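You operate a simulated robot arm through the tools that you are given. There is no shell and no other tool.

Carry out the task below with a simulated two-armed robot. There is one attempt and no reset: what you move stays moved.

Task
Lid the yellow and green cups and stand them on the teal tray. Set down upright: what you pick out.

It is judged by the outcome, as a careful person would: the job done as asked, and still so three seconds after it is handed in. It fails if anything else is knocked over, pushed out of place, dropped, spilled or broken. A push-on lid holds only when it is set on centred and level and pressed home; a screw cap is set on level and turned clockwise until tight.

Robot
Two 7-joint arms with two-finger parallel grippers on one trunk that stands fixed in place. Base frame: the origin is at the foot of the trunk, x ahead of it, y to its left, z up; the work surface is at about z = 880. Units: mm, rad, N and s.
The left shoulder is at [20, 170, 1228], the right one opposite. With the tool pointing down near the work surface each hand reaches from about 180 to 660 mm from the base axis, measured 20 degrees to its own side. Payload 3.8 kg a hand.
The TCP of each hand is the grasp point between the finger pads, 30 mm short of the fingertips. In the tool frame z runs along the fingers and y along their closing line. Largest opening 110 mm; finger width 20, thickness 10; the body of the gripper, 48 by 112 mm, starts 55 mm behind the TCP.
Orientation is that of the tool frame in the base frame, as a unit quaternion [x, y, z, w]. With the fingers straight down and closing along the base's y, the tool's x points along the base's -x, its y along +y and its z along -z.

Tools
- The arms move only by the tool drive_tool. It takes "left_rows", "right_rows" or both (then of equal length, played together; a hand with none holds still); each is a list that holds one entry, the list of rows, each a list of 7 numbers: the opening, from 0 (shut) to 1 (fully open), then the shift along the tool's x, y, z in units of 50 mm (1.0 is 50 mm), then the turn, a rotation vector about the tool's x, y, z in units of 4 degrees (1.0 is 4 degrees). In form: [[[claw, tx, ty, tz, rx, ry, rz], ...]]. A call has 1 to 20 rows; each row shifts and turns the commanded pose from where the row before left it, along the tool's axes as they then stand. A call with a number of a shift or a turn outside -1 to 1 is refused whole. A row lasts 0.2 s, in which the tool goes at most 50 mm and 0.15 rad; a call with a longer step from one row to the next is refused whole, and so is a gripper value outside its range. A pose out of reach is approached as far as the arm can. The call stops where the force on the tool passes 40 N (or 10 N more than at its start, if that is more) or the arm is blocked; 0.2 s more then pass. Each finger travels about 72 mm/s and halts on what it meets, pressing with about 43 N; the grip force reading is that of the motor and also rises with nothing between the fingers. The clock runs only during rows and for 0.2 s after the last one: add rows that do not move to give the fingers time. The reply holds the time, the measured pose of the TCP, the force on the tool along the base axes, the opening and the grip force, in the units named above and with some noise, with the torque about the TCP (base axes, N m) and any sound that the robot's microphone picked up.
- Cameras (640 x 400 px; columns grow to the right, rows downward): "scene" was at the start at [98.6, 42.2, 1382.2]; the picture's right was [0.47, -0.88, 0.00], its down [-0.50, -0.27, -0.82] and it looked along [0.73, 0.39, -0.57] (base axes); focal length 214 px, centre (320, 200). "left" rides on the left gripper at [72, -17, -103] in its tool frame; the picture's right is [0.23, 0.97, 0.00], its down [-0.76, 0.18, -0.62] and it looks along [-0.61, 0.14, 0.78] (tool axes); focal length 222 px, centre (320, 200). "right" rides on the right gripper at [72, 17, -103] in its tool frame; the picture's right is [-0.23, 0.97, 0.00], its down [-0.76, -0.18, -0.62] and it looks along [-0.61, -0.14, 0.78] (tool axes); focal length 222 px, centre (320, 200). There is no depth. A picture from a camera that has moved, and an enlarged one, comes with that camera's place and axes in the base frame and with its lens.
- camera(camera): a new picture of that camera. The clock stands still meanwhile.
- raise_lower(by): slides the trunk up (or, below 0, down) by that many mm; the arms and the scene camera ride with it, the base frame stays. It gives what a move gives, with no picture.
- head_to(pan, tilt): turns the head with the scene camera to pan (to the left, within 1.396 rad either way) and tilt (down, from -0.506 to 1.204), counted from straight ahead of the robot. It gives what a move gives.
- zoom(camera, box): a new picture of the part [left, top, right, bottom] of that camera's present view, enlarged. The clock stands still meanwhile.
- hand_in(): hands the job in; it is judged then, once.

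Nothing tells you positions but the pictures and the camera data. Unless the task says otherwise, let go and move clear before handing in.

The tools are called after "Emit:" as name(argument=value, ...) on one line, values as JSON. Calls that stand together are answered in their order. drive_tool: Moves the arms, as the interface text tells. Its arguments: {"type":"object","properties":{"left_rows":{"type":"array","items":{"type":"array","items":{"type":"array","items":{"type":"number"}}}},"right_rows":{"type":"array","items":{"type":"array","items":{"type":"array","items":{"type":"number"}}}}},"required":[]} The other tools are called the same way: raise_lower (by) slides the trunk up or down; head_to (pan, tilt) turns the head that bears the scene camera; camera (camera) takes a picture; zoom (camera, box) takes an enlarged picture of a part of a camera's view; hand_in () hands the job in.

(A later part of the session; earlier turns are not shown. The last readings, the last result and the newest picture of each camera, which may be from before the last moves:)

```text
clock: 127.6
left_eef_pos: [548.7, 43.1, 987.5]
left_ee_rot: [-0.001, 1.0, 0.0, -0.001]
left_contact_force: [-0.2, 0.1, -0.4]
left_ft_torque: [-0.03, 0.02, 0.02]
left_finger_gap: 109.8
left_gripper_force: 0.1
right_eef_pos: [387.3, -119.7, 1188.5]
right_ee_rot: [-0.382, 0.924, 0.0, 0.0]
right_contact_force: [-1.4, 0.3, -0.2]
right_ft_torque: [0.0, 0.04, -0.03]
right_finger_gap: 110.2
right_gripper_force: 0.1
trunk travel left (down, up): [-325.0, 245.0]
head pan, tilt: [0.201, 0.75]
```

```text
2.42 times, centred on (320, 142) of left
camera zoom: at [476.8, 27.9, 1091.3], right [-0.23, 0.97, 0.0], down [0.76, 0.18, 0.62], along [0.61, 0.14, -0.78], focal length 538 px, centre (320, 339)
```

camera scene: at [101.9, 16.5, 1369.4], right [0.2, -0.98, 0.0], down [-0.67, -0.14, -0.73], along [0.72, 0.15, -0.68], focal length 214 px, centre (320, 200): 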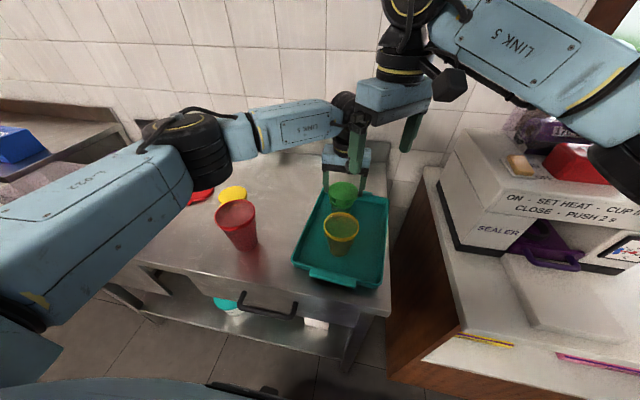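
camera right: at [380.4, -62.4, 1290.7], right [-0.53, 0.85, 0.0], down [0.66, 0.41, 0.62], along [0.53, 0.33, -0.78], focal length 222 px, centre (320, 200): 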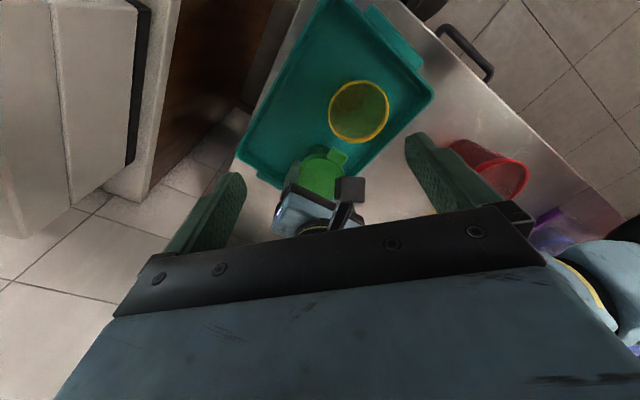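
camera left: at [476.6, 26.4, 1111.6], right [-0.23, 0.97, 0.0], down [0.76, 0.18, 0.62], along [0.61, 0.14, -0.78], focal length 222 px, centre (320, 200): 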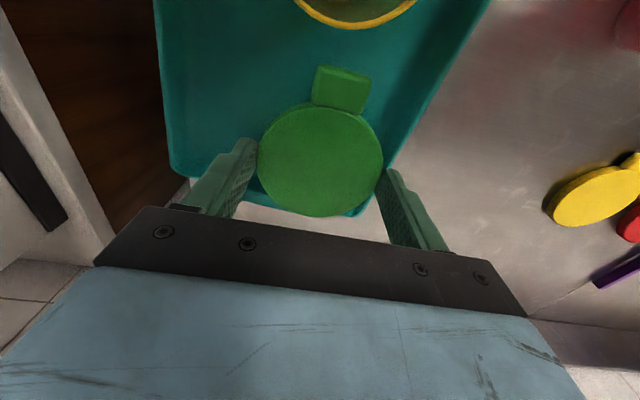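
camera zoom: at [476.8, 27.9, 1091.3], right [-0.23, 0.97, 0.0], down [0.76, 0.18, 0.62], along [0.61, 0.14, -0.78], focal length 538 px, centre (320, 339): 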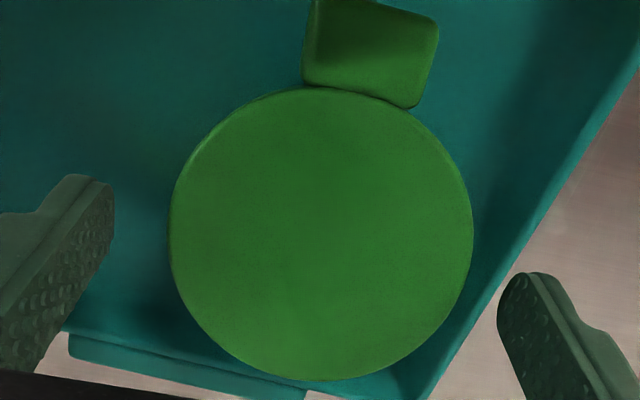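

On release the lid settled differently: its near side dropped. I look carefully at how it sits now.

Emit:
zoom(camera="scene", box=[312, 180, 376, 220])

Emit:
zoom(camera="scene", box=[320, 160, 420, 260])

Emit:
camera(camera="left")

```text
10.00 times, centred on (344, 200) of scene
camera zoom: at [102.1, 16.9, 1369.4], right [0.2, -0.98, 0.0], down [-0.67, -0.14, -0.73], along [0.72, 0.15, -0.68], focal length 2145 px, centre (80, 200)
```

zoom: 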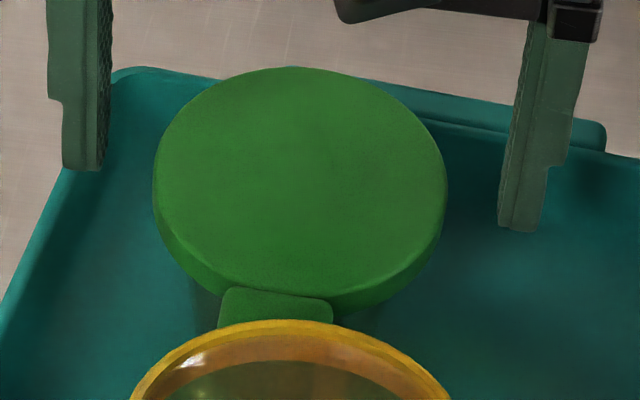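

```text
4.00 times, centred on (370, 210) of scene
camera zoom: at [102.1, 16.9, 1369.4], right [0.2, -0.98, 0.0], down [-0.67, -0.14, -0.73], along [0.72, 0.15, -0.68], focal length 858 px, centre (120, 160)
```

zoom: 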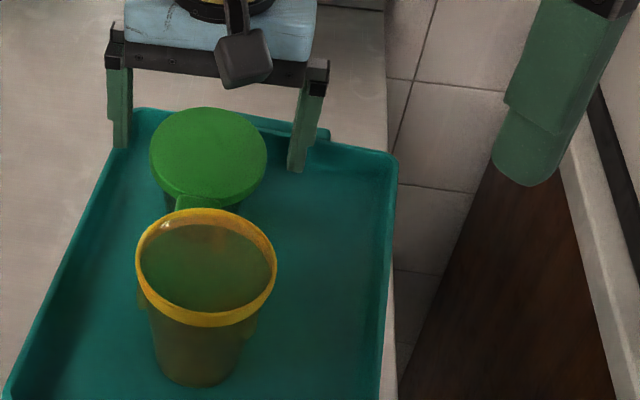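

```text
taken
camera left: at [476.8, 27.9, 1091.3], right [-0.23, 0.97, 0.0], down [0.76, 0.18, 0.62], along [0.61, 0.14, -0.78], focal length 222 px, centre (320, 200)
```

left: 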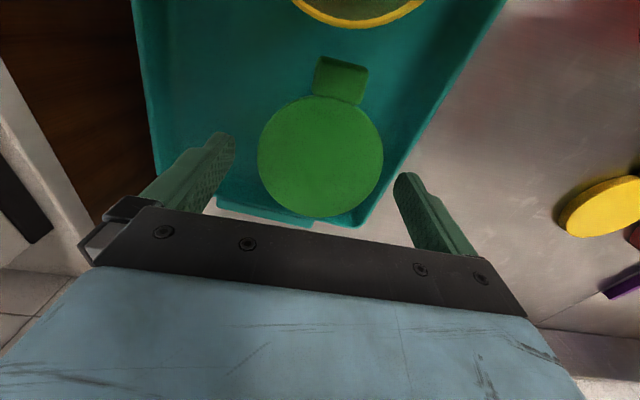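

The lid appears tilted about 12° with its near side low. I take more views to understand before acting.

Emit:
camera(camera="right")

Emit:
zoom(camera="left", box=[250, 40, 400, 130])

Emit:
zoom(camera="scene", box=[326, 195, 362, 222])

```text
taken
camera right: at [324.2, -158.0, 1291.3], right [-0.53, 0.85, 0.0], down [0.66, 0.41, 0.62], along [0.53, 0.33, -0.78], focal length 222 px, centre (320, 200)
```

right: 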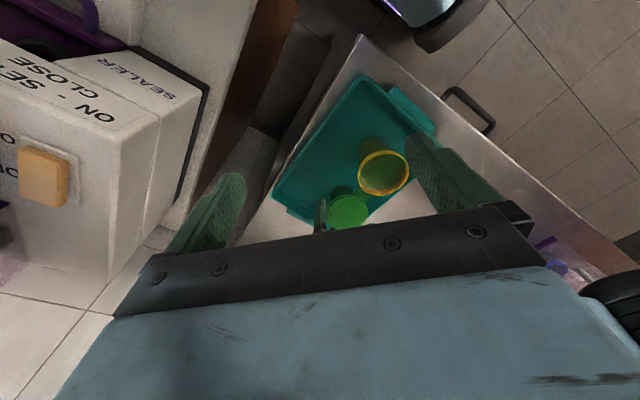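

```text
4.27 times, centred on (325, 85) of left
camera zoom: at [476.8, 27.9, 1091.3], right [-0.23, 0.97, 0.0], down [0.76, 0.18, 0.62], along [0.61, 0.14, -0.78], focal length 948 px, centre (299, 691)
```

zoom: 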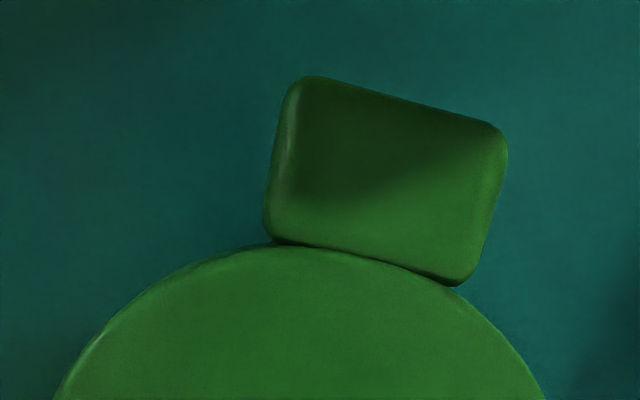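

```text
14.81 times, centred on (344, 208) of scene
camera zoom: at [102.1, 16.9, 1369.4], right [0.2, -0.98, 0.0], down [-0.67, -0.14, -0.73], along [0.72, 0.15, -0.68], focal length 3177 px, centre (-36, 74)
```

zoom: 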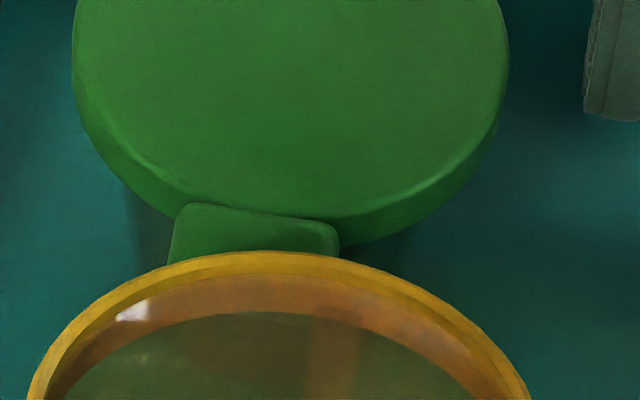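

I need a low side view of the green cup. I bring the right hand lower and tilt it so that its camera looks nearly horizontally at it from the front-right.

Emit:
drive_tool(right_rows=[[[1, -0.18, 0.125, 0.65, 0, 0, 0], [1, -0.18, 0.125, 0.65, 0, 0, 0], [1, -0.18, 0.125, 0.65, 0, 0, 0], [1, -0.18, 0.125, 0.65, 0, 0, 0], [1, -0.18, 0.12, 0.64, 0, 0, 0], [1, 0, 0, 0, 0, -1, 0], [1, 0, 0, 0, 0, -1, 0], [1, 0, 0, 0, 0, -1, 0], [1, 0, 0, 0, 0, -1, 0], [1, 0, 0, 0, 0, -1, 0], [1, 0, 0, 0, 0, -1, 0], [1, 0, 0, 0, 0, -1, 0], [1, 0, 0, 0, 0, 0, 0]]])

Emit:
camera(camera="right")

Emit:
camera(camera="scene")

```text
clock: 130.4
left_eef_pos: [549.6, 45.5, 988.5]
left_ee_rot: [0.0, 1.0, 0.0, 0.001]
left_contact_force: [0.7, 0.9, 0.0]
left_ft_torque: [-0.02, -0.01, -0.01]
left_finger_gap: 110.0
left_gripper_force: 0.0
right_eef_pos: [395.3, -67.2, 1025.9]
right_ee_rot: [-0.371, 0.896, 0.093, 0.224]
right_contact_force: [0.2, 1.0, -1.0]
right_ft_torque: [0.02, -0.02, 0.0]
right_finger_gap: 109.8
right_gripper_force: 0.0
trunk travel left (down, up): [-325.0, 245.0]
head pan, tilt: [0.201, 0.75]
```

```text
taken
camera right: at [305.0, -133.2, 1082.6], right [-0.55, 0.83, 0.11], down [0.39, 0.14, 0.91], along [0.74, 0.54, -0.4], focal length 222 px, centre (320, 200)
```

right: 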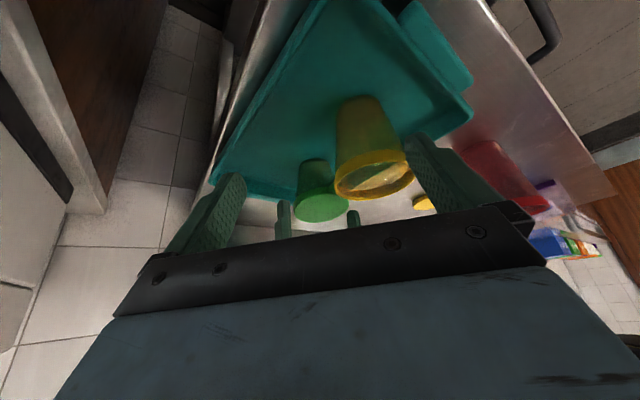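

```text
taken
camera scene: at [102.1, 16.9, 1369.4], right [0.2, -0.98, 0.0], down [-0.67, -0.14, -0.73], along [0.72, 0.15, -0.68], focal length 214 px, centre (320, 200)
```

scene: 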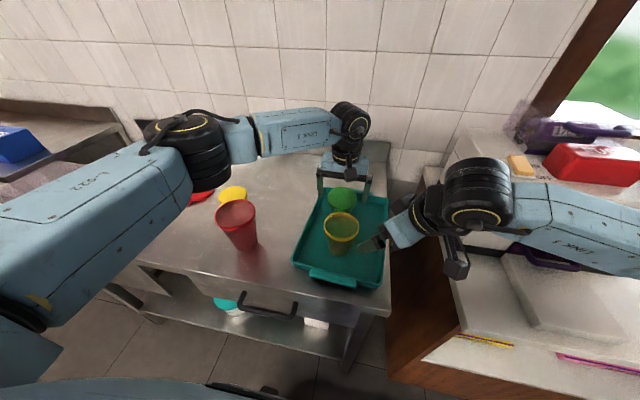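

Emit:
zoom(camera="right", box=[280, 145, 376, 225])

Emit:
zoom(camera="right", box=[290, 150, 354, 230])

```text
5.00 times, centred on (328, 185) of right
camera zoom: at [305.0, -133.2, 1082.6], right [-0.55, 0.83, 0.11], down [0.39, 0.14, 0.91], along [0.74, 0.54, -0.4], focal length 1111 px, centre (280, 275)
```

zoom: 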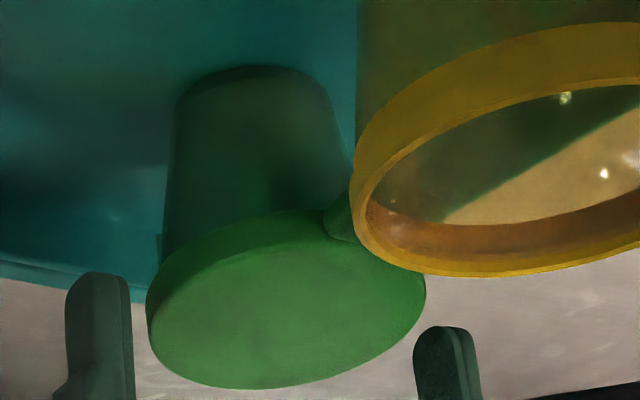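

```text
5.00 times, centred on (322, 190) of right
camera zoom: at [305.0, -133.2, 1082.6], right [-0.55, 0.83, 0.11], down [0.39, 0.14, 0.91], along [0.74, 0.54, -0.4], focal length 1111 px, centre (310, 250)
```

zoom: 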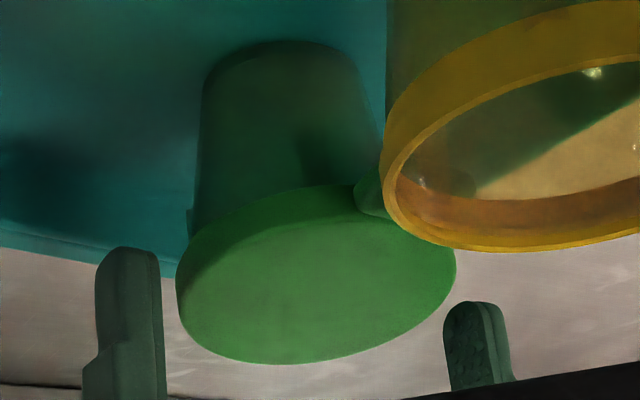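

Now I understand: the green cup is shorter than I'd assumed (rim ≈ 960 on the tray), which put my x estimate ~5 mm short; the lid's far skirt is hung on the rim. I'll re-grip the lid, lift it off, and correct.

Emit:
drive_tool(left_rows=[[[1, 0, 0, 0.06, 0, 0, 0], [1, 0, 0, 0.06, 0, 0, 0], [0.9, 0, 0, 0, 0, 0, 0], [0.82, 0, 0, 0, 0, 0, 0], [0.77, 0, 0, 0, 0, 0, 0], [0.72, 0, 0, 0, 0, 0, 0], [0.5, 0, 0, 0, 0, 0, 0], [0, 0, 0, 0, 0, 0, 0], [0, 0, 0, 0, 0, 0, 0]]])

Emit:
zoom(camera="left", box=[240, 60, 400, 225])

Emit:
zoom(camera="right", box=[280, 145, 376, 225])

```text
clock: 132.4
left_eef_pos: [549.3, 44.8, 982.6]
left_ee_rot: [0.0, 1.0, 0.0, 0.0]
left_contact_force: [0.3, 0.7, 0.4]
left_ft_torque: [0.01, -0.02, -0.03]
left_finger_gap: 81.5
left_gripper_force: 43.0
right_eef_pos: [395.2, -66.6, 1026.0]
right_ee_rot: [-0.371, 0.896, 0.092, 0.224]
right_contact_force: [0.4, -0.6, -0.3]
right_ft_torque: [0.02, -0.02, -0.01]
right_finger_gap: 109.8
right_gripper_force: 0.0
trunk travel left (down, up): [-325.0, 245.0]
head pan, tilt: [0.201, 0.75]
```

```text
2.42 times, centred on (320, 142) of left
camera zoom: at [476.9, 27.8, 1086.3], right [-0.23, 0.97, 0.0], down [0.76, 0.18, 0.62], along [0.61, 0.14, -0.78], focal length 538 px, centre (320, 339)
```

zoom: 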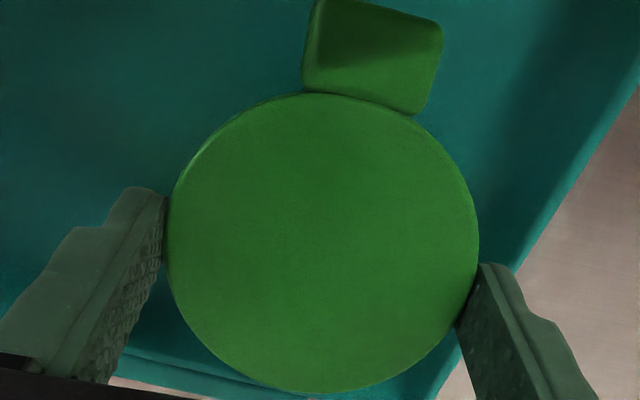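

```text
5.00 times, centred on (328, 185) of right
camera zoom: at [305.0, -133.3, 1082.7], right [-0.55, 0.83, 0.11], down [0.39, 0.14, 0.91], along [0.74, 0.54, -0.41], focal length 1111 px, centre (280, 275)
```

zoom: 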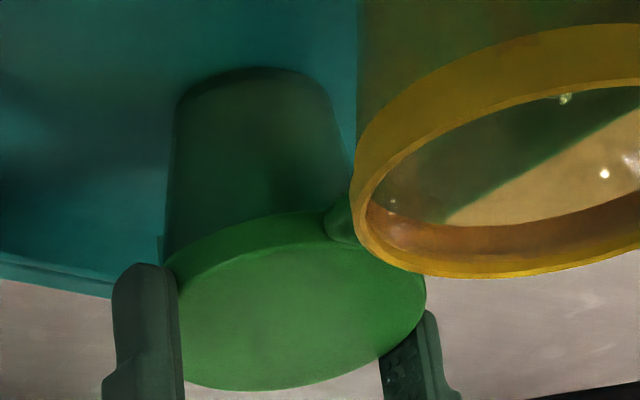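

Lid gripped at 81.5 mm. I lift it off gently, checking that the cup stays.

Emit:
drive_tool(left_rows=[[[0, 0, 0, -0.04, 0, 0, 0], [0, 0, 0, -0.06, 0, 0, 0], [0, 0, 0, -0.1, 0, 0, 0], [0, 0, 0, -0.2, 0, 0, 0], [0, 0, 0, -0.2, 0, 0, 0], [0, 0, 0, -0.2, 0, 0, 0], [0, 0, 0, 0, 0, 0, 0]]])

Emit:
zoom(camera="left", box=[240, 60, 400, 225])

Emit:
camera(camera="right")

Emit:
zoom(camera="right", box=[280, 145, 376, 225])

Emit:
zoom(camera="scene", box=[312, 170, 376, 210])

```text
clock: 134.0
left_eef_pos: [550.8, 44.9, 1022.9]
left_ee_rot: [0.0, 1.0, 0.0, 0.0]
left_contact_force: [-0.3, -1.0, -0.2]
left_ft_torque: [-0.04, 0.0, 0.02]
left_finger_gap: 81.6
left_gripper_force: 43.0
right_eef_pos: [394.1, -66.8, 1024.9]
right_ee_rot: [-0.371, 0.896, 0.093, 0.224]
right_contact_force: [0.2, 0.5, 0.7]
right_ft_torque: [0.02, -0.04, 0.0]
right_finger_gap: 109.8
right_gripper_force: 0.0
trunk travel left (down, up): [-325.0, 245.0]
head pan, tilt: [0.201, 0.75]
```

```text
2.42 times, centred on (320, 142) of left
camera zoom: at [477.8, 28.1, 1125.5], right [-0.23, 0.97, 0.0], down [0.76, 0.18, 0.62], along [0.61, 0.14, -0.78], focal length 538 px, centre (320, 339)
```

zoom: 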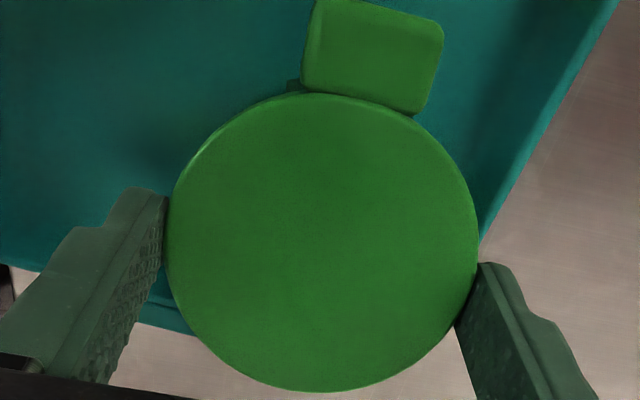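

```text
taken
camera right: at [305.0, -133.3, 1082.6], right [-0.55, 0.83, 0.11], down [0.39, 0.14, 0.91], along [0.74, 0.54, -0.41], focal length 222 px, centre (320, 200)
```

right: 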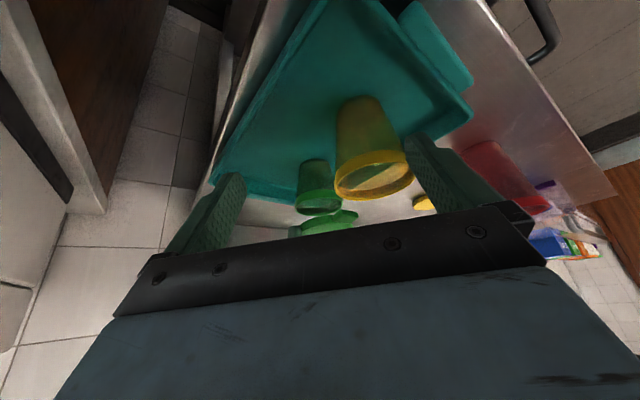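

```text
5.00 times, centred on (328, 185) of right
camera zoom: at [305.0, -133.3, 1082.6], right [-0.55, 0.83, 0.11], down [0.39, 0.14, 0.91], along [0.74, 0.54, -0.41], focal length 1111 px, centre (280, 275)
```

zoom: 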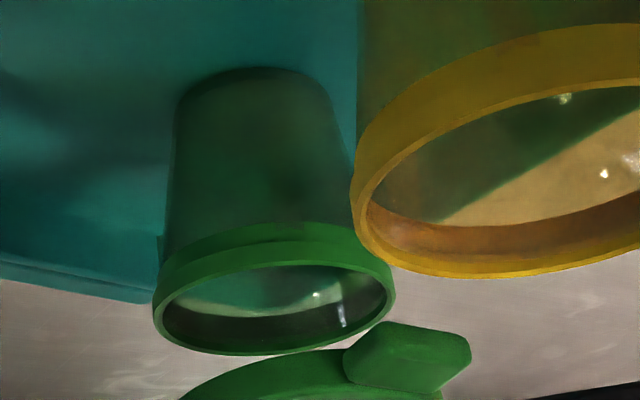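

```text
10.00 times, centred on (344, 190) of scene
camera zoom: at [102.1, 16.8, 1369.4], right [0.2, -0.98, 0.0], down [-0.67, -0.14, -0.73], along [0.72, 0.15, -0.68], focal length 2145 px, centre (80, 300)
```

zoom: 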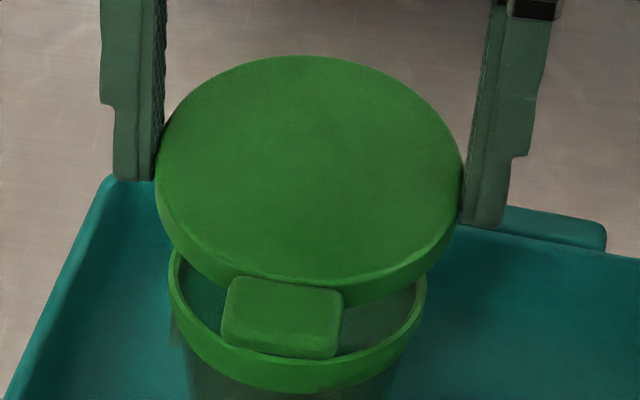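

The cup is unharmed and upright; it actually sits about 6 mm farther forward than the lid was. The lid is now tilted ~9° in the grip, so I take it back to its original spot on the counter to flatten and re-grip it.

Emit:
drive_tool(left_rows=[[[0, 0, 0, -0.3, 0, 0, 0], [0, 0, 0.3, -0.1, 0, 0, 0], [0, 0, 0.5, 0, 0, 0, 0], [0, -0.05, 0.6, 0, 0, 0, 0], [0, -0.05, 0.6, 0, 0, 0, 0], [0, -0.05, 0.6, 0, 0, 0, 0], [0, -0.05, 0.6, 0, 0, 0, 0], [0, -0.05, 0.6, 0, 0, 0, 0], [0, -0.05, 0.5, 0, 0, 0, 0], [0, -0.04, 0.3, 0, 0, 0, 0], [0, 0, 0.1, 0.2, 0, 0, 0], [0, 0, 0, 0.4, 0, 0, 0], [0, 0, 0, 0.5, 0, 0, 0], [0, 0, 0, 0.5, 0, 0, 0], [0, 0, 0, 0.3, 0, 0, 0], [0, 0, 0, 0.2, 0, 0, 0], [0, 0, 0, 0, 0, 0, 0]]])

Emit:
camera(camera="left")

Emit:
camera(camera="scene")

```text
clock: 137.6
left_eef_pos: [566.7, 280.8, 937.3]
left_ee_rot: [0.0, 1.0, 0.0, 0.0]
left_contact_force: [-0.2, -0.2, 0.0]
left_ft_torque: [-0.04, 0.04, 0.02]
left_finger_gap: 81.6
left_gripper_force: 42.9
right_eef_pos: [395.1, -67.8, 1026.3]
right_ee_rot: [-0.371, 0.897, 0.093, 0.223]
right_contact_force: [0.3, 0.2, -1.1]
right_ft_torque: [0.03, -0.01, -0.01]
right_finger_gap: 110.0
right_gripper_force: 0.0
trunk travel left (down, up): [-325.0, 245.0]
head pan, tilt: [0.201, 0.75]
```

```text
taken
camera left: at [494.5, 263.2, 1040.2], right [-0.23, 0.97, 0.0], down [0.76, 0.18, 0.62], along [0.61, 0.14, -0.78], focal length 222 px, centre (320, 200)
```

left: 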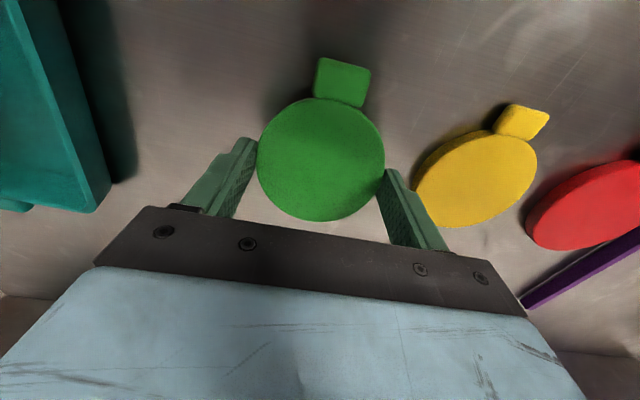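

```text
taken
camera scene: at [102.0, 16.8, 1369.4], right [0.2, -0.98, 0.0], down [-0.67, -0.14, -0.73], along [0.72, 0.15, -0.68], focal length 214 px, centre (320, 200)
```

scene: 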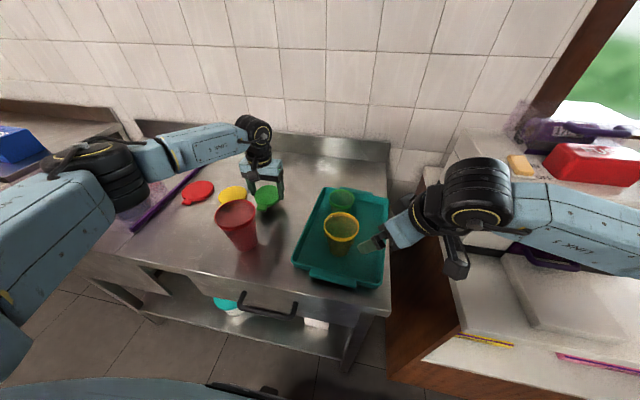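

Emit:
drive_tool(left_rows=[[[0, 0, 0, 0.2, 0, 0, 0], [0, 0, 0, 0.1, 0, 0, 0], [0, 0, 0, 0.06, 0, 0, 0], [0, 0, 0, 0.04, 0, 0, 0], [0, 0, 0, 0.02, 0, 0, 0]]])

```text
clock: 138.8
left_eef_pos: [567.0, 278.6, 917.6]
left_ee_rot: [-0.001, 1.0, -0.001, 0.002]
left_contact_force: [0.0, -1.4, 3.1]
left_ft_torque: [-0.04, 0.21, 0.0]
left_finger_gap: 81.6
left_gripper_force: 43.2
right_eef_pos: [394.6, -67.1, 1025.1]
right_ee_rot: [-0.371, 0.897, 0.092, 0.223]
right_contact_force: [-0.5, 0.8, -0.4]
right_ft_torque: [0.05, 0.03, -0.02]
right_finger_gap: 110.2
right_gripper_force: 0.1
trunk travel left (down, up): [-325.0, 245.0]
head pan, tilt: [0.201, 0.75]
```

Touching the counter. I release so the lid lies flat, then lower to grip height and view it.

Emit:
drive_tool(left_rows=[[[0.6, 0, 0, 0, 0, 0, 0], [0.8, 0, 0, 0, 0, 0, 0], [1, 0, 0, 0, 0, 0, 0], [1, 0, 0, 0.06, 0, 0, 0], [1, 0, 0, 0.04, 0, 0, 0], [1, 0, 0, 0, 0, 0, 0]]])

Emit:
zoom(camera="left", box=[240, 60, 400, 225])

Emit:
zoom(camera="scene", box=[225, 165, 305, 225])

```text
clock: 140.2
left_eef_pos: [566.5, 279.9, 911.1]
left_ee_rot: [0.0, 1.0, 0.0, 0.0]
left_contact_force: [-1.0, -0.1, 0.3]
left_ft_torque: [-0.01, -0.04, 0.0]
left_finger_gap: 110.1
left_gripper_force: 0.1
right_eef_pos: [394.8, -67.6, 1024.7]
right_ee_rot: [-0.372, 0.896, 0.093, 0.224]
right_contact_force: [0.6, 0.0, -0.1]
right_ft_torque: [0.01, 0.02, 0.0]
right_finger_gap: 110.1
right_gripper_force: 0.1
trunk travel left (down, up): [-325.0, 245.0]
head pan, tilt: [0.201, 0.75]
```

```text
2.42 times, centred on (320, 142) of left
camera zoom: at [494.2, 262.5, 1014.6], right [-0.23, 0.97, 0.0], down [0.76, 0.18, 0.62], along [0.61, 0.14, -0.78], focal length 538 px, centre (320, 339)
```

zoom: 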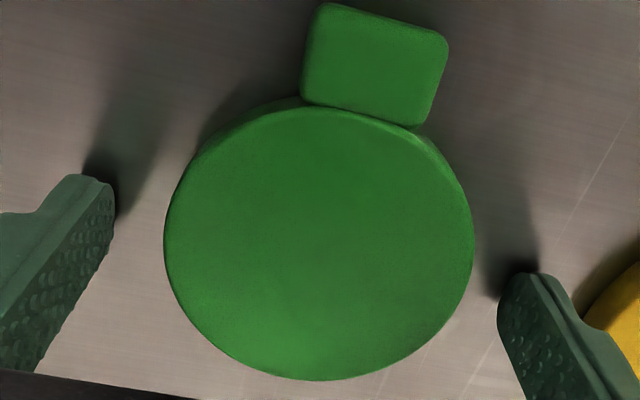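

```text
6.67 times, centred on (265, 195) of scene
camera zoom: at [102.0, 16.8, 1369.4], right [0.2, -0.98, 0.0], down [-0.67, -0.14, -0.73], along [0.72, 0.15, -0.68], focal length 1430 px, centre (687, 233)
```

zoom: 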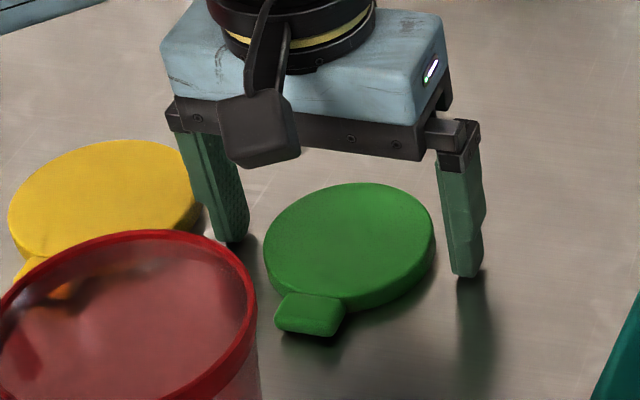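

The lid is flat again at its spot. Before re-gripping it, I'll measure both cups accurately from directly above at two heights with the left hand camera.

Emit:
drive_tool(left_rows=[[[1, 0, 0, -0.3, 0, 0, 0], [1, 0, 0, -0.7, 0, 0, 0], [1, 0, 0, -0.9, 0, 0, 0], [1, 0, -0.3, -0.8, 0, 0, 0], [1, 0.02, -0.6, -0.2, 0, 0, 0], [1, 0.03, -0.8, 0, 0, 0, 0], [1, 0.03, -0.8, 0, 0, 0, 0], [1, 0.04, -0.8, 0, 0, 0, 0], [1, 0.04, -0.8, 0, 0, 0, 0], [1, 0.04, -0.5, 0, 0, 0, 0], [1, 0, -0.09, 0, 0, 0, 0], [1, 0, 0, 0, 0, 0, 0]]])

Emit:
camera(camera="left")

Emit:
zoom(camera="left", box=[260, 90, 388, 170])

```text
clock: 142.8
left_eef_pos: [554.9, 43.8, 1054.9]
left_ee_rot: [-0.001, 1.0, 0.001, 0.0]
left_contact_force: [0.7, -1.0, 1.0]
left_ft_torque: [0.01, -0.01, -0.03]
left_finger_gap: 110.3
left_gripper_force: 0.1
right_eef_pos: [395.7, -67.1, 1025.4]
right_ee_rot: [-0.372, 0.896, 0.093, 0.224]
right_contact_force: [-0.1, -0.1, 0.3]
right_ft_torque: [0.03, 0.04, 0.01]
right_finger_gap: 110.0
right_gripper_force: 0.0
trunk travel left (down, up): [-325.0, 245.0]
head pan, tilt: [0.201, 0.75]
```

```text
taken
camera left: at [483.0, 27.2, 1158.6], right [-0.23, 0.97, 0.0], down [0.76, 0.18, 0.62], along [0.61, 0.14, -0.78], focal length 222 px, centre (320, 200)
```

left: 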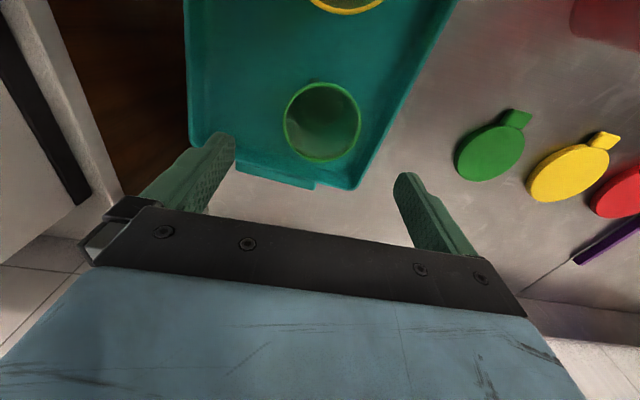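

```text
5.00 times, centred on (324, 130) of left
camera zoom: at [483.0, 27.2, 1158.6], right [-0.23, 0.97, 0.0], down [0.76, 0.18, 0.62], along [0.61, 0.14, -0.78], focal length 1111 px, centre (300, 550)
```

zoom: 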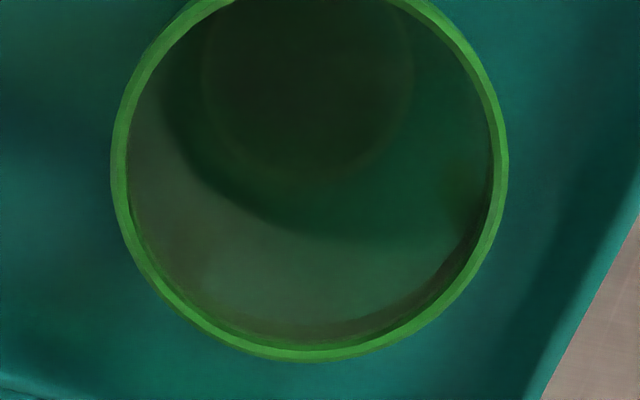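

Emit:
zoom(camera="left", box=[262, 72, 382, 172])

Emit:
drive_tool(left_rows=[[[1, 0, 0, 0.3, 0, 0, 0], [1, 0, 0, 0.5, 0, 0, 0], [1, 0, 0, 0.3, 0, 0, 0], [1, 0, 0, 0, 0, 0, 0]]])

Emit:
zoom(camera="left", box=[242, 80, 402, 200])

```text
4.00 times, centred on (322, 122) of left
camera zoom: at [483.0, 27.2, 1158.6], right [-0.23, 0.97, 0.0], down [0.76, 0.18, 0.62], along [0.61, 0.14, -0.78], focal length 888 px, centre (312, 512)
```

zoom: 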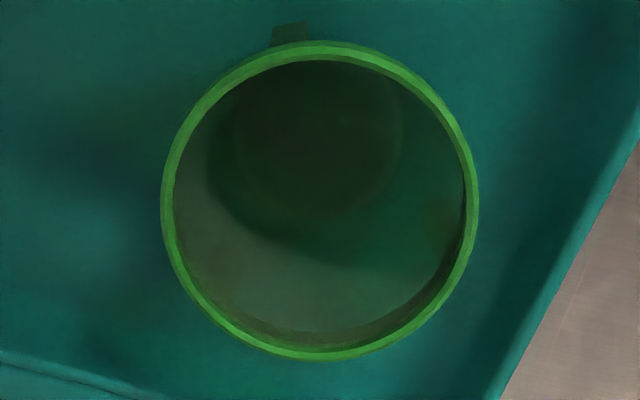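

```text
clock: 143.8
left_eef_pos: [555.6, 45.2, 1000.3]
left_ee_rot: [0.001, 1.0, 0.0, 0.0]
left_contact_force: [-0.1, -0.1, 0.2]
left_ft_torque: [0.0, 0.01, -0.01]
left_finger_gap: 110.0
left_gripper_force: 0.1
right_eef_pos: [395.1, -67.1, 1024.7]
right_ee_rot: [-0.371, 0.896, 0.092, 0.224]
right_contact_force: [-0.1, 0.3, 0.5]
right_ft_torque: [-0.02, 0.01, 0.01]
right_finger_gap: 110.1
right_gripper_force: 0.1
trunk travel left (down, up): [-325.0, 245.0]
head pan, tilt: [0.201, 0.75]
```

```text
3.33 times, centred on (322, 140) of left
camera zoom: at [483.3, 27.4, 1103.6], right [-0.23, 0.97, 0.0], down [0.76, 0.18, 0.62], along [0.61, 0.14, -0.78], focal length 740 px, centre (313, 400)
```

zoom: 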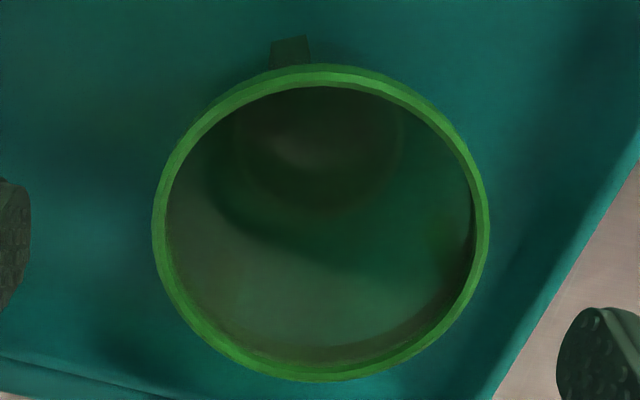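

Two-height measurement gives a reliable result: green rim z≈957.5, diameter ≈72, centre ≈ (555.5, 46.4). Now I return to the flat lid, grip it and lift.

Emit:
drive_tool(left_rows=[[[1, 0, 0, -0.5, 0, 0, 0], [1, 0, 0, -0.6, 0, 0, 0], [1, 0, 0.39, 0, 0, 0, 0], [1, -0.04, 0.8, 0, 0, 0, 0], [1, -0.04, 0.8, 0, 0, 0, 0], [1, -0.04, 0.8, 0, 0, 0, 0], [1, -0.04, 0.8, 0, 0, 0, 0], [1, -0.04, 0.7, 0, 0, 0, 0], [1, 0, 0.4, 0.3, 0, 0, 0], [1, 0, 0, 0.7, 0, 0, 0], [1, 0, 0, 0.8, 0, 0, 0], [1, 0, 0, 0.7, 0, 0, 0], [1, 0, 0, 0.3, 0, 0, 0], [1, 0, 0, 0, 0, 0, 0]]])

Emit:
zoom(camera="left", box=[240, 60, 400, 225])

```text
clock: 146.8
left_eef_pos: [567.3, 279.9, 917.9]
left_ee_rot: [0.0, 1.0, -0.001, 0.0]
left_contact_force: [-0.1, 0.3, 0.1]
left_ft_torque: [-0.01, 0.0, 0.0]
left_finger_gap: 110.3
left_gripper_force: 0.0
right_eef_pos: [395.0, -65.8, 1025.2]
right_ee_rot: [-0.371, 0.896, 0.092, 0.224]
right_contact_force: [-0.3, 0.1, 0.1]
right_ft_torque: [0.04, 0.02, 0.01]
right_finger_gap: 110.2
right_gripper_force: 0.0
trunk travel left (down, up): [-325.0, 245.0]
head pan, tilt: [0.201, 0.75]
```

```text
2.42 times, centred on (320, 142) of left
camera zoom: at [494.1, 263.1, 1020.2], right [-0.23, 0.97, 0.0], down [0.76, 0.18, 0.62], along [0.61, 0.14, -0.78], focal length 538 px, centre (320, 339)
```

zoom: 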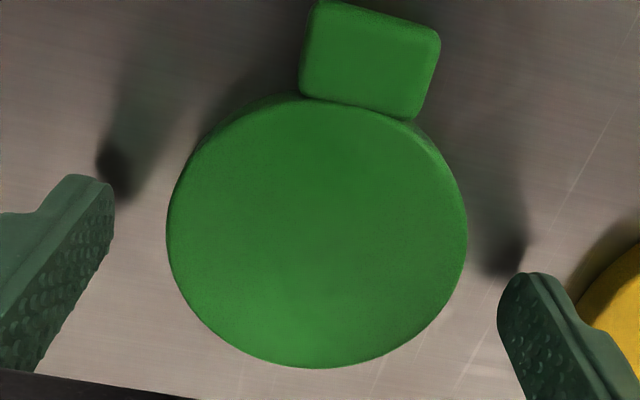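

To centre the lid exactly under the hand, I'll squeeze it gently along the two diagonals (which avoids the tab), then take the final grip. First the +45° squeeze.

Emit:
drive_tool(left_rows=[[[1, 0, 0, 0.06, 0, 0, 1], [1, 0, 0, 0, 0, 0, 1], [1, 0, 0, 0, 0, 0, 1], [1, 0, 0, 0, 0, 0, 1], [1, 0, 0, 0, 0, 0, 1], [1, 0, 0, 0, 0, 0, 1], [1, 0, 0, 0, 0, 0, 1], [1, 0, 0, 0, 0, 0, 1], [1, 0, 0, 0, 0, 0, 1], [1, 0, 0, 0, 0, 0, 1], [1, 0, 0, 0, 0, 0, 1], [1, 0, 0, 0, 0, 0, 0.25], [0.9, 0, 0, 0, 0, 0, 0], [0.82, 0, 0, 0, 0, 0, 0], [0.77, 0, 0, 0, 0, 0, 0], [0.73, 0, 0, 0, 0, 0, 0], [0.7, 0, 0, 0, 0, 0, 0]]])

Emit:
camera(camera="left")

```text
clock: 150.4
left_eef_pos: [565.8, 278.5, 914.3]
left_ee_rot: [0.183, 0.983, 0.0, 0.0]
left_contact_force: [0.3, -0.1, -0.4]
left_ft_torque: [0.03, 0.0, -0.02]
left_finger_gap: 80.5
left_gripper_force: 42.5
left hand out of reach, approached as far as the arm can: row 6, 7, 8, 9, 10, 11
right_eef_pos: [395.8, -67.4, 1025.0]
right_ee_rot: [-0.372, 0.896, 0.093, 0.223]
right_contact_force: [-0.6, 0.1, -0.8]
right_ft_torque: [0.01, 0.0, -0.02]
right_finger_gap: 109.9
right_gripper_force: 0.0
trunk travel left (down, up): [-325.0, 245.0]
head pan, tilt: [0.201, 0.75]
```

```text
taken
camera left: at [493.2, 289.3, 1017.0], right [0.14, 0.99, 0.0], down [0.77, -0.11, 0.62], along [0.62, -0.09, -0.78], focal length 222 px, centre (320, 200)
```

left: 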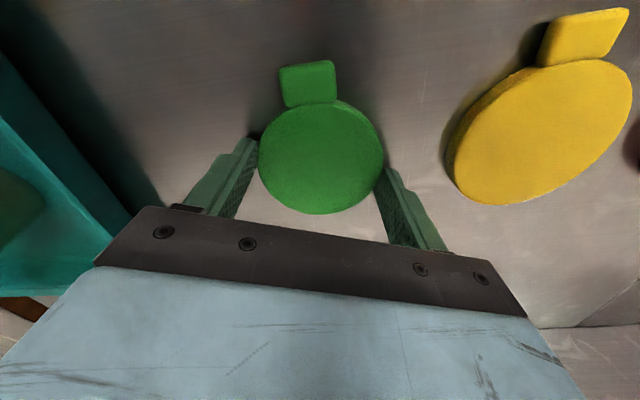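

The +yaw is limited to about 21°, which is still useful. Now I open, rotate the other way to about −50°, and squeeze again.

Emit:
drive_tool(left_rows=[[[0.85, 0, 0, 0, 0, 0, 0], [1, 0, 0, 0, 0, 0, 0], [1, 0, 0, 0, 0, 0, -1], [1, 0, 0, 0, 0, 0, -1], [1, 0, 0, 0, 0, 0, -1], [1, 0, 0, 0, 0, 0, -1], [1, 0, 0, 0, 0, 0, -1], [1, 0, 0, 0, 0, 0, -1], [1, 0, 0, 0, 0, 0, -1], [1, 0, 0, 0, 0, 0, -1], [1, 0, 0, 0, 0, 0, -1], [1, 0, 0, 0, 0, 0, -1], [1, 0, 0, 0, 0, 0, -1], [1, 0, 0, 0, 0, 0, -1], [1, 0, 0, 0, 0, 0, -1], [1, 0, 0, 0, 0, 0, -1], [1, 0, 0, 0, 0, 0, 0]]])

Emit:
drive_tool(left_rows=[[[1, 0, 0, 0, 0, 0, -1], [1, 0, 0, 0, 0, 0, -1], [1, 0, 0, 0, 0, 0, -1], [0.9, 0, 0, 0, 0, 0, 0], [0.82, 0, 0, 0, 0, 0, 0], [0.77, 0, 0, 0, 0, 0, 0], [0.73, 0, 0, 0, 0, 0, 0], [0.7, 0, 0, 0, 0, 0, 0], [0.7, 0, 0, 0, 0, 0, 0]]])

Emit:
camera(camera="left")

Emit:
zoom(camera="scene", box=[225, 165, 305, 225])

```text
clock: 154.0
left_eef_pos: [567.2, 279.6, 913.6]
left_ee_rot: [-0.301, 0.954, 0.0, 0.0]
left_contact_force: [0.3, 0.1, 0.6]
left_ft_torque: [0.03, 0.01, 0.01]
left_finger_gap: 110.1
left_gripper_force: 0.0
right_eef_pos: [395.3, -66.9, 1025.9]
right_ee_rot: [-0.371, 0.897, 0.092, 0.223]
right_contact_force: [-0.6, 0.6, 0.1]
right_ft_torque: [0.0, -0.02, 0.04]
right_finger_gap: 109.9
right_gripper_force: 0.1
trunk travel left (down, up): [-325.0, 245.0]
head pan, tilt: [0.201, 0.75]
```

```text
clock: 156.0
left_eef_pos: [567.0, 279.3, 914.3]
left_ee_rot: [-0.399, 0.917, 0.001, -0.001]
left_contact_force: [-0.4, 0.4, -0.3]
left_ft_torque: [0.03, 0.01, 0.02]
left_finger_gap: 79.5
left_gripper_force: 43.0
right_eef_pos: [396.4, -66.2, 1025.2]
right_ee_rot: [-0.371, 0.896, 0.092, 0.224]
right_contact_force: [0.6, 0.2, -0.5]
right_ft_torque: [0.01, 0.0, 0.02]
right_finger_gap: 110.1
right_gripper_force: 0.0
trunk travel left (down, up): [-325.0, 245.0]
head pan, tilt: [0.201, 0.75]
```

```text
taken
camera left: at [529.5, 215.2, 1016.5], right [-0.87, 0.5, 0.0], down [0.39, 0.68, 0.62], along [0.31, 0.54, -0.78], focal length 222 px, centre (320, 200)
```

left: 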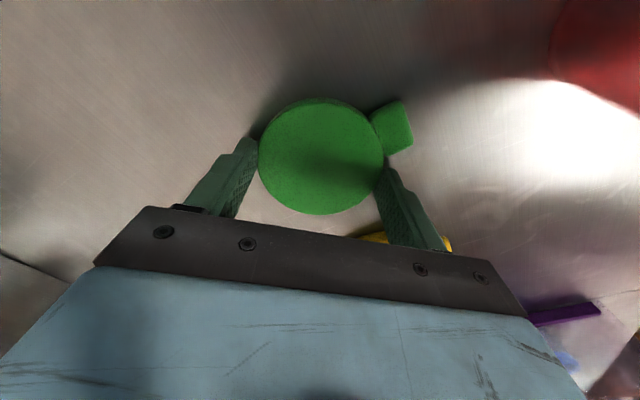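

```text
6.67 times, centred on (265, 195) of scene
camera zoom: at [102.0, 16.8, 1369.4], right [0.2, -0.98, 0.0], down [-0.67, -0.14, -0.73], along [0.72, 0.15, -0.68], focal length 1430 px, centre (687, 233)
```

zoom: 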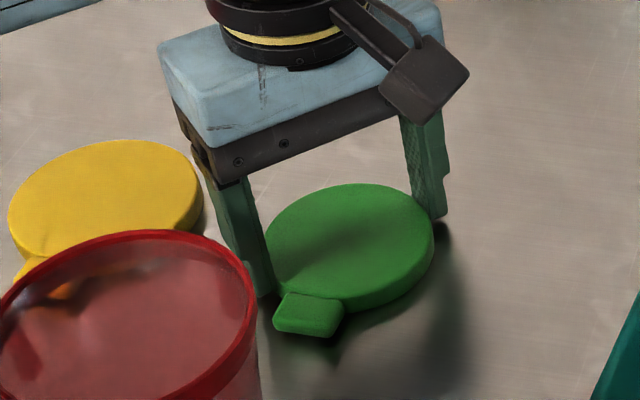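

Lid is now centred on the hand. I close firmly, lift, and rotate back to neutral yaw while carrying it toward the green cup.

Emit:
drive_tool(left_rows=[[[0.3, 0, 0, 0, 0, 0, 0], [0, 0, 0, 0, 0, 0, 0], [0, 0, 0, -0.04, 0, 0, 0], [0, 0, 0, -0.1, 0, 0, 0], [0, 0, 0, -0.3, 0, 0, 0], [0, 0, 0, -0.5, 0, 0, 0.5], [0, 0, 0, -0.5, 0, 0, 1], [0, 0, 0, -0.5, 0, 0, 1], [0, 0, 0, -0.3, 0, 0, 1], [0, 0, 0, 0, 0, 0, 1], [0, 0, 0, 0, 0, 0, 1], [0, 0, 0, 0, 0, 0, 1], [0, 0, 0, 0, 0, 0, 1], [0, 0, 0, 0, 0, 0, 1], [0, 0, 0, 0, 0, 0, 1], [0, 0, 0, 0, 0, 0, 1], [0, 0, 0, 0, 0, 0, 1], [0, 0, 0, 0, 0, 0, 0.25], [0, 0, 0, 0, 0, 0, 0]]])

Emit:
zoom(camera="left", box=[240, 60, 400, 225])

Emit:
camera(camera="scene")

```text
clock: 160.0
left_eef_pos: [566.5, 279.6, 1025.3]
left_ee_rot: [0.0, 1.0, -0.001, -0.001]
left_contact_force: [0.3, 0.4, 0.5]
left_ft_torque: [0.02, 0.0, -0.03]
left_finger_gap: 79.1
left_gripper_force: 42.9
right_eef_pos: [395.1, -67.0, 1025.2]
right_ee_rot: [-0.372, 0.896, 0.093, 0.223]
right_contact_force: [-0.9, 0.1, 0.1]
right_ft_torque: [0.01, 0.01, 0.01]
right_finger_gap: 110.2
right_gripper_force: 0.0
trunk travel left (down, up): [-325.0, 245.0]
head pan, tilt: [0.201, 0.75]
```

```text
2.42 times, centred on (320, 142) of left
camera zoom: at [494.6, 262.5, 1129.1], right [-0.23, 0.97, 0.0], down [0.76, 0.18, 0.62], along [0.61, 0.14, -0.78], focal length 538 px, centre (320, 339)
```

zoom: 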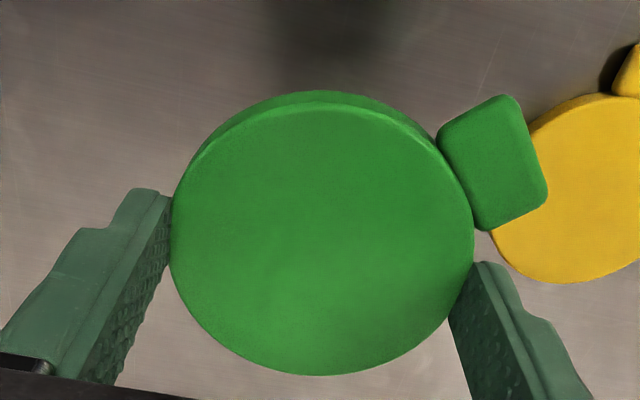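

```text
taken
camera scene: at [102.0, 16.8, 1369.4], right [0.2, -0.98, 0.0], down [-0.67, -0.14, -0.73], along [0.72, 0.15, -0.68], focal length 214 px, centre (320, 200)
```

scene: 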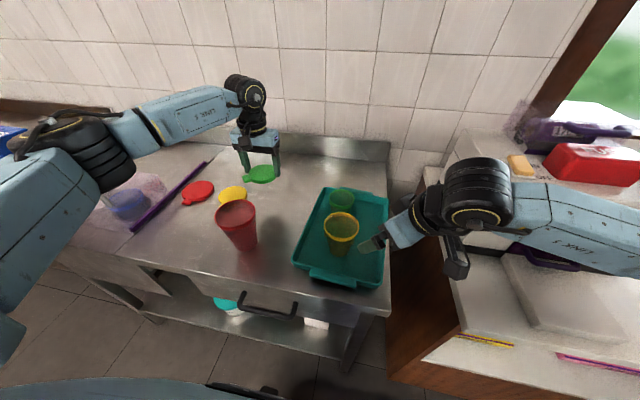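

The lid is centred in the grip (offset < 0.5 mm). I move it to above the green cup and read the position several times.

Emit:
drive_tool(left_rows=[[[0, 0, -0.2, 0, 0, 0, 0], [0, 0.02, -0.5, 0, 0, 0, 0], [0, 0.04, -0.6, 0, 0, 0, 0], [0, 0.04, -0.6, 0, 0, 0, 0], [0, 0.04, -0.6, 0, 0, 0, 0], [0, 0.04, -0.6, 0, 0, 0, 0], [0, 0.03, -0.6, 0, 0, 0, 0], [0, 0, -0.5, 0, 0, 0, 0], [0, 0, -0.3, 0, 0, 0, 0], [0, 0, -0.162, 0, 0, 0, 0], [0, 0, 0, 0, 0, 0, 0]]])

Emit:
drive_tool(left_rows=[[[0, 0, 0, 0, 0, 0, 0]]])

Emit:
drive_tool(left_rows=[[[0, 0, 0, 0, 0, 0, 0]]])

Emit:
drive_tool(left_rows=[[[0, 0, 0, 0, 0, 0, 0]]])

Emit:
zoom(camera="scene", box=[312, 170, 376, 210])

Emit:
zoom(camera="right", box=[280, 145, 376, 225])

```text
clock: 162.4
left_eef_pos: [556.5, 46.3, 1025.8]
left_ee_rot: [0.0, 1.0, 0.001, 0.0]
left_contact_force: [-0.1, 0.8, -0.3]
left_ft_torque: [-0.01, -0.05, 0.03]
left_finger_gap: 79.0
left_gripper_force: 42.9
right_eef_pos: [396.1, -66.9, 1025.9]
right_ee_rot: [-0.371, 0.896, 0.093, 0.224]
right_contact_force: [-0.2, -0.2, 0.4]
right_ft_torque: [0.0, 0.03, -0.02]
right_finger_gap: 110.1
right_gripper_force: 0.0
trunk travel left (down, up): [-325.0, 245.0]
head pan, tilt: [0.201, 0.75]
```

```text
clock: 162.8
left_eef_pos: [555.7, 46.0, 1026.4]
left_ee_rot: [0.0, 1.0, 0.0, 0.0]
left_contact_force: [0.7, 0.0, 0.5]
left_ft_torque: [0.0, 0.02, 0.05]
left_finger_gap: 78.8
left_gripper_force: 43.3
right_eef_pos: [395.5, -66.6, 1026.4]
right_ee_rot: [-0.371, 0.897, 0.093, 0.223]
right_contact_force: [0.4, -0.1, 0.4]
right_ft_torque: [-0.02, 0.01, 0.02]
right_finger_gap: 110.3
right_gripper_force: 0.2
trunk travel left (down, up): [-325.0, 245.0]
head pan, tilt: [0.201, 0.75]
```

```text
clock: 163.2
left_eef_pos: [557.0, 46.8, 1025.5]
left_ee_rot: [-0.001, 1.0, 0.0, 0.001]
left_contact_force: [-0.3, 1.0, -0.1]
left_ft_torque: [0.02, 0.0, 0.02]
left_finger_gap: 78.9
left_gripper_force: 43.2
right_eef_pos: [394.7, -67.2, 1024.9]
right_ee_rot: [-0.371, 0.896, 0.092, 0.224]
right_contact_force: [0.6, -0.8, 0.2]
right_ft_torque: [0.01, -0.02, -0.02]
right_finger_gap: 110.0
right_gripper_force: 0.1
trunk travel left (down, up): [-325.0, 245.0]
head pan, tilt: [0.201, 0.75]
```

```text
clock: 163.6
left_eef_pos: [555.4, 45.5, 1025.0]
left_ee_rot: [0.0, 1.0, 0.0, 0.0]
left_contact_force: [1.5, 0.0, -0.2]
left_ft_torque: [-0.02, -0.02, 0.0]
left_finger_gap: 79.1
left_gripper_force: 43.3
right_eef_pos: [394.3, -67.3, 1024.5]
right_ee_rot: [-0.372, 0.896, 0.093, 0.223]
right_contact_force: [-1.0, 0.3, 0.5]
right_ft_torque: [0.01, -0.04, 0.02]
right_finger_gap: 109.9
right_gripper_force: 0.0
trunk travel left (down, up): [-325.0, 245.0]
head pan, tilt: [0.201, 0.75]
```

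```text
10.00 times, centred on (344, 190) of scene
camera zoom: at [102.0, 16.8, 1369.4], right [0.2, -0.98, 0.0], down [-0.67, -0.14, -0.73], along [0.72, 0.15, -0.68], focal length 2145 px, centre (80, 300)
```

zoom: 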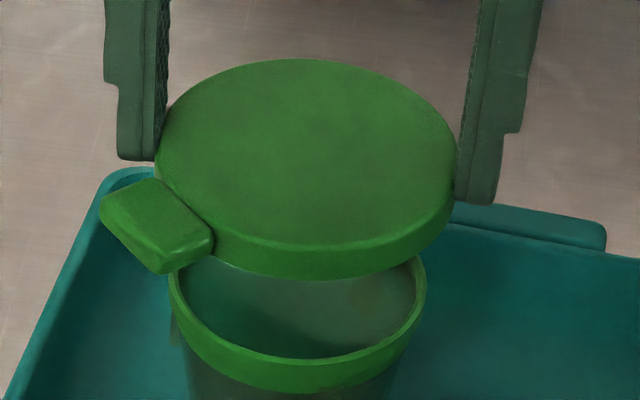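

```text
5.00 times, centred on (328, 185) of right
camera zoom: at [305.0, -133.3, 1082.7], right [-0.55, 0.83, 0.11], down [0.39, 0.14, 0.91], along [0.74, 0.54, -0.41], focal length 1111 px, centre (280, 275)
```

zoom: 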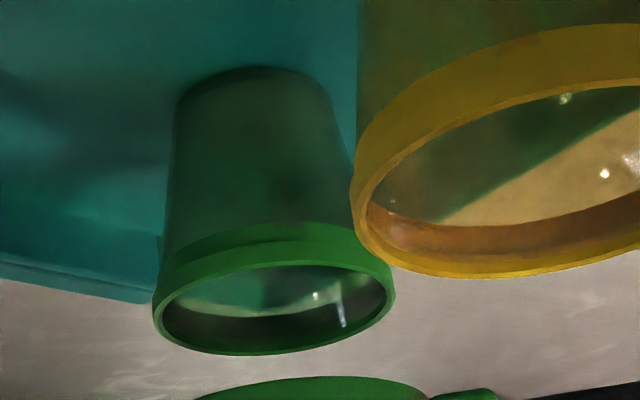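

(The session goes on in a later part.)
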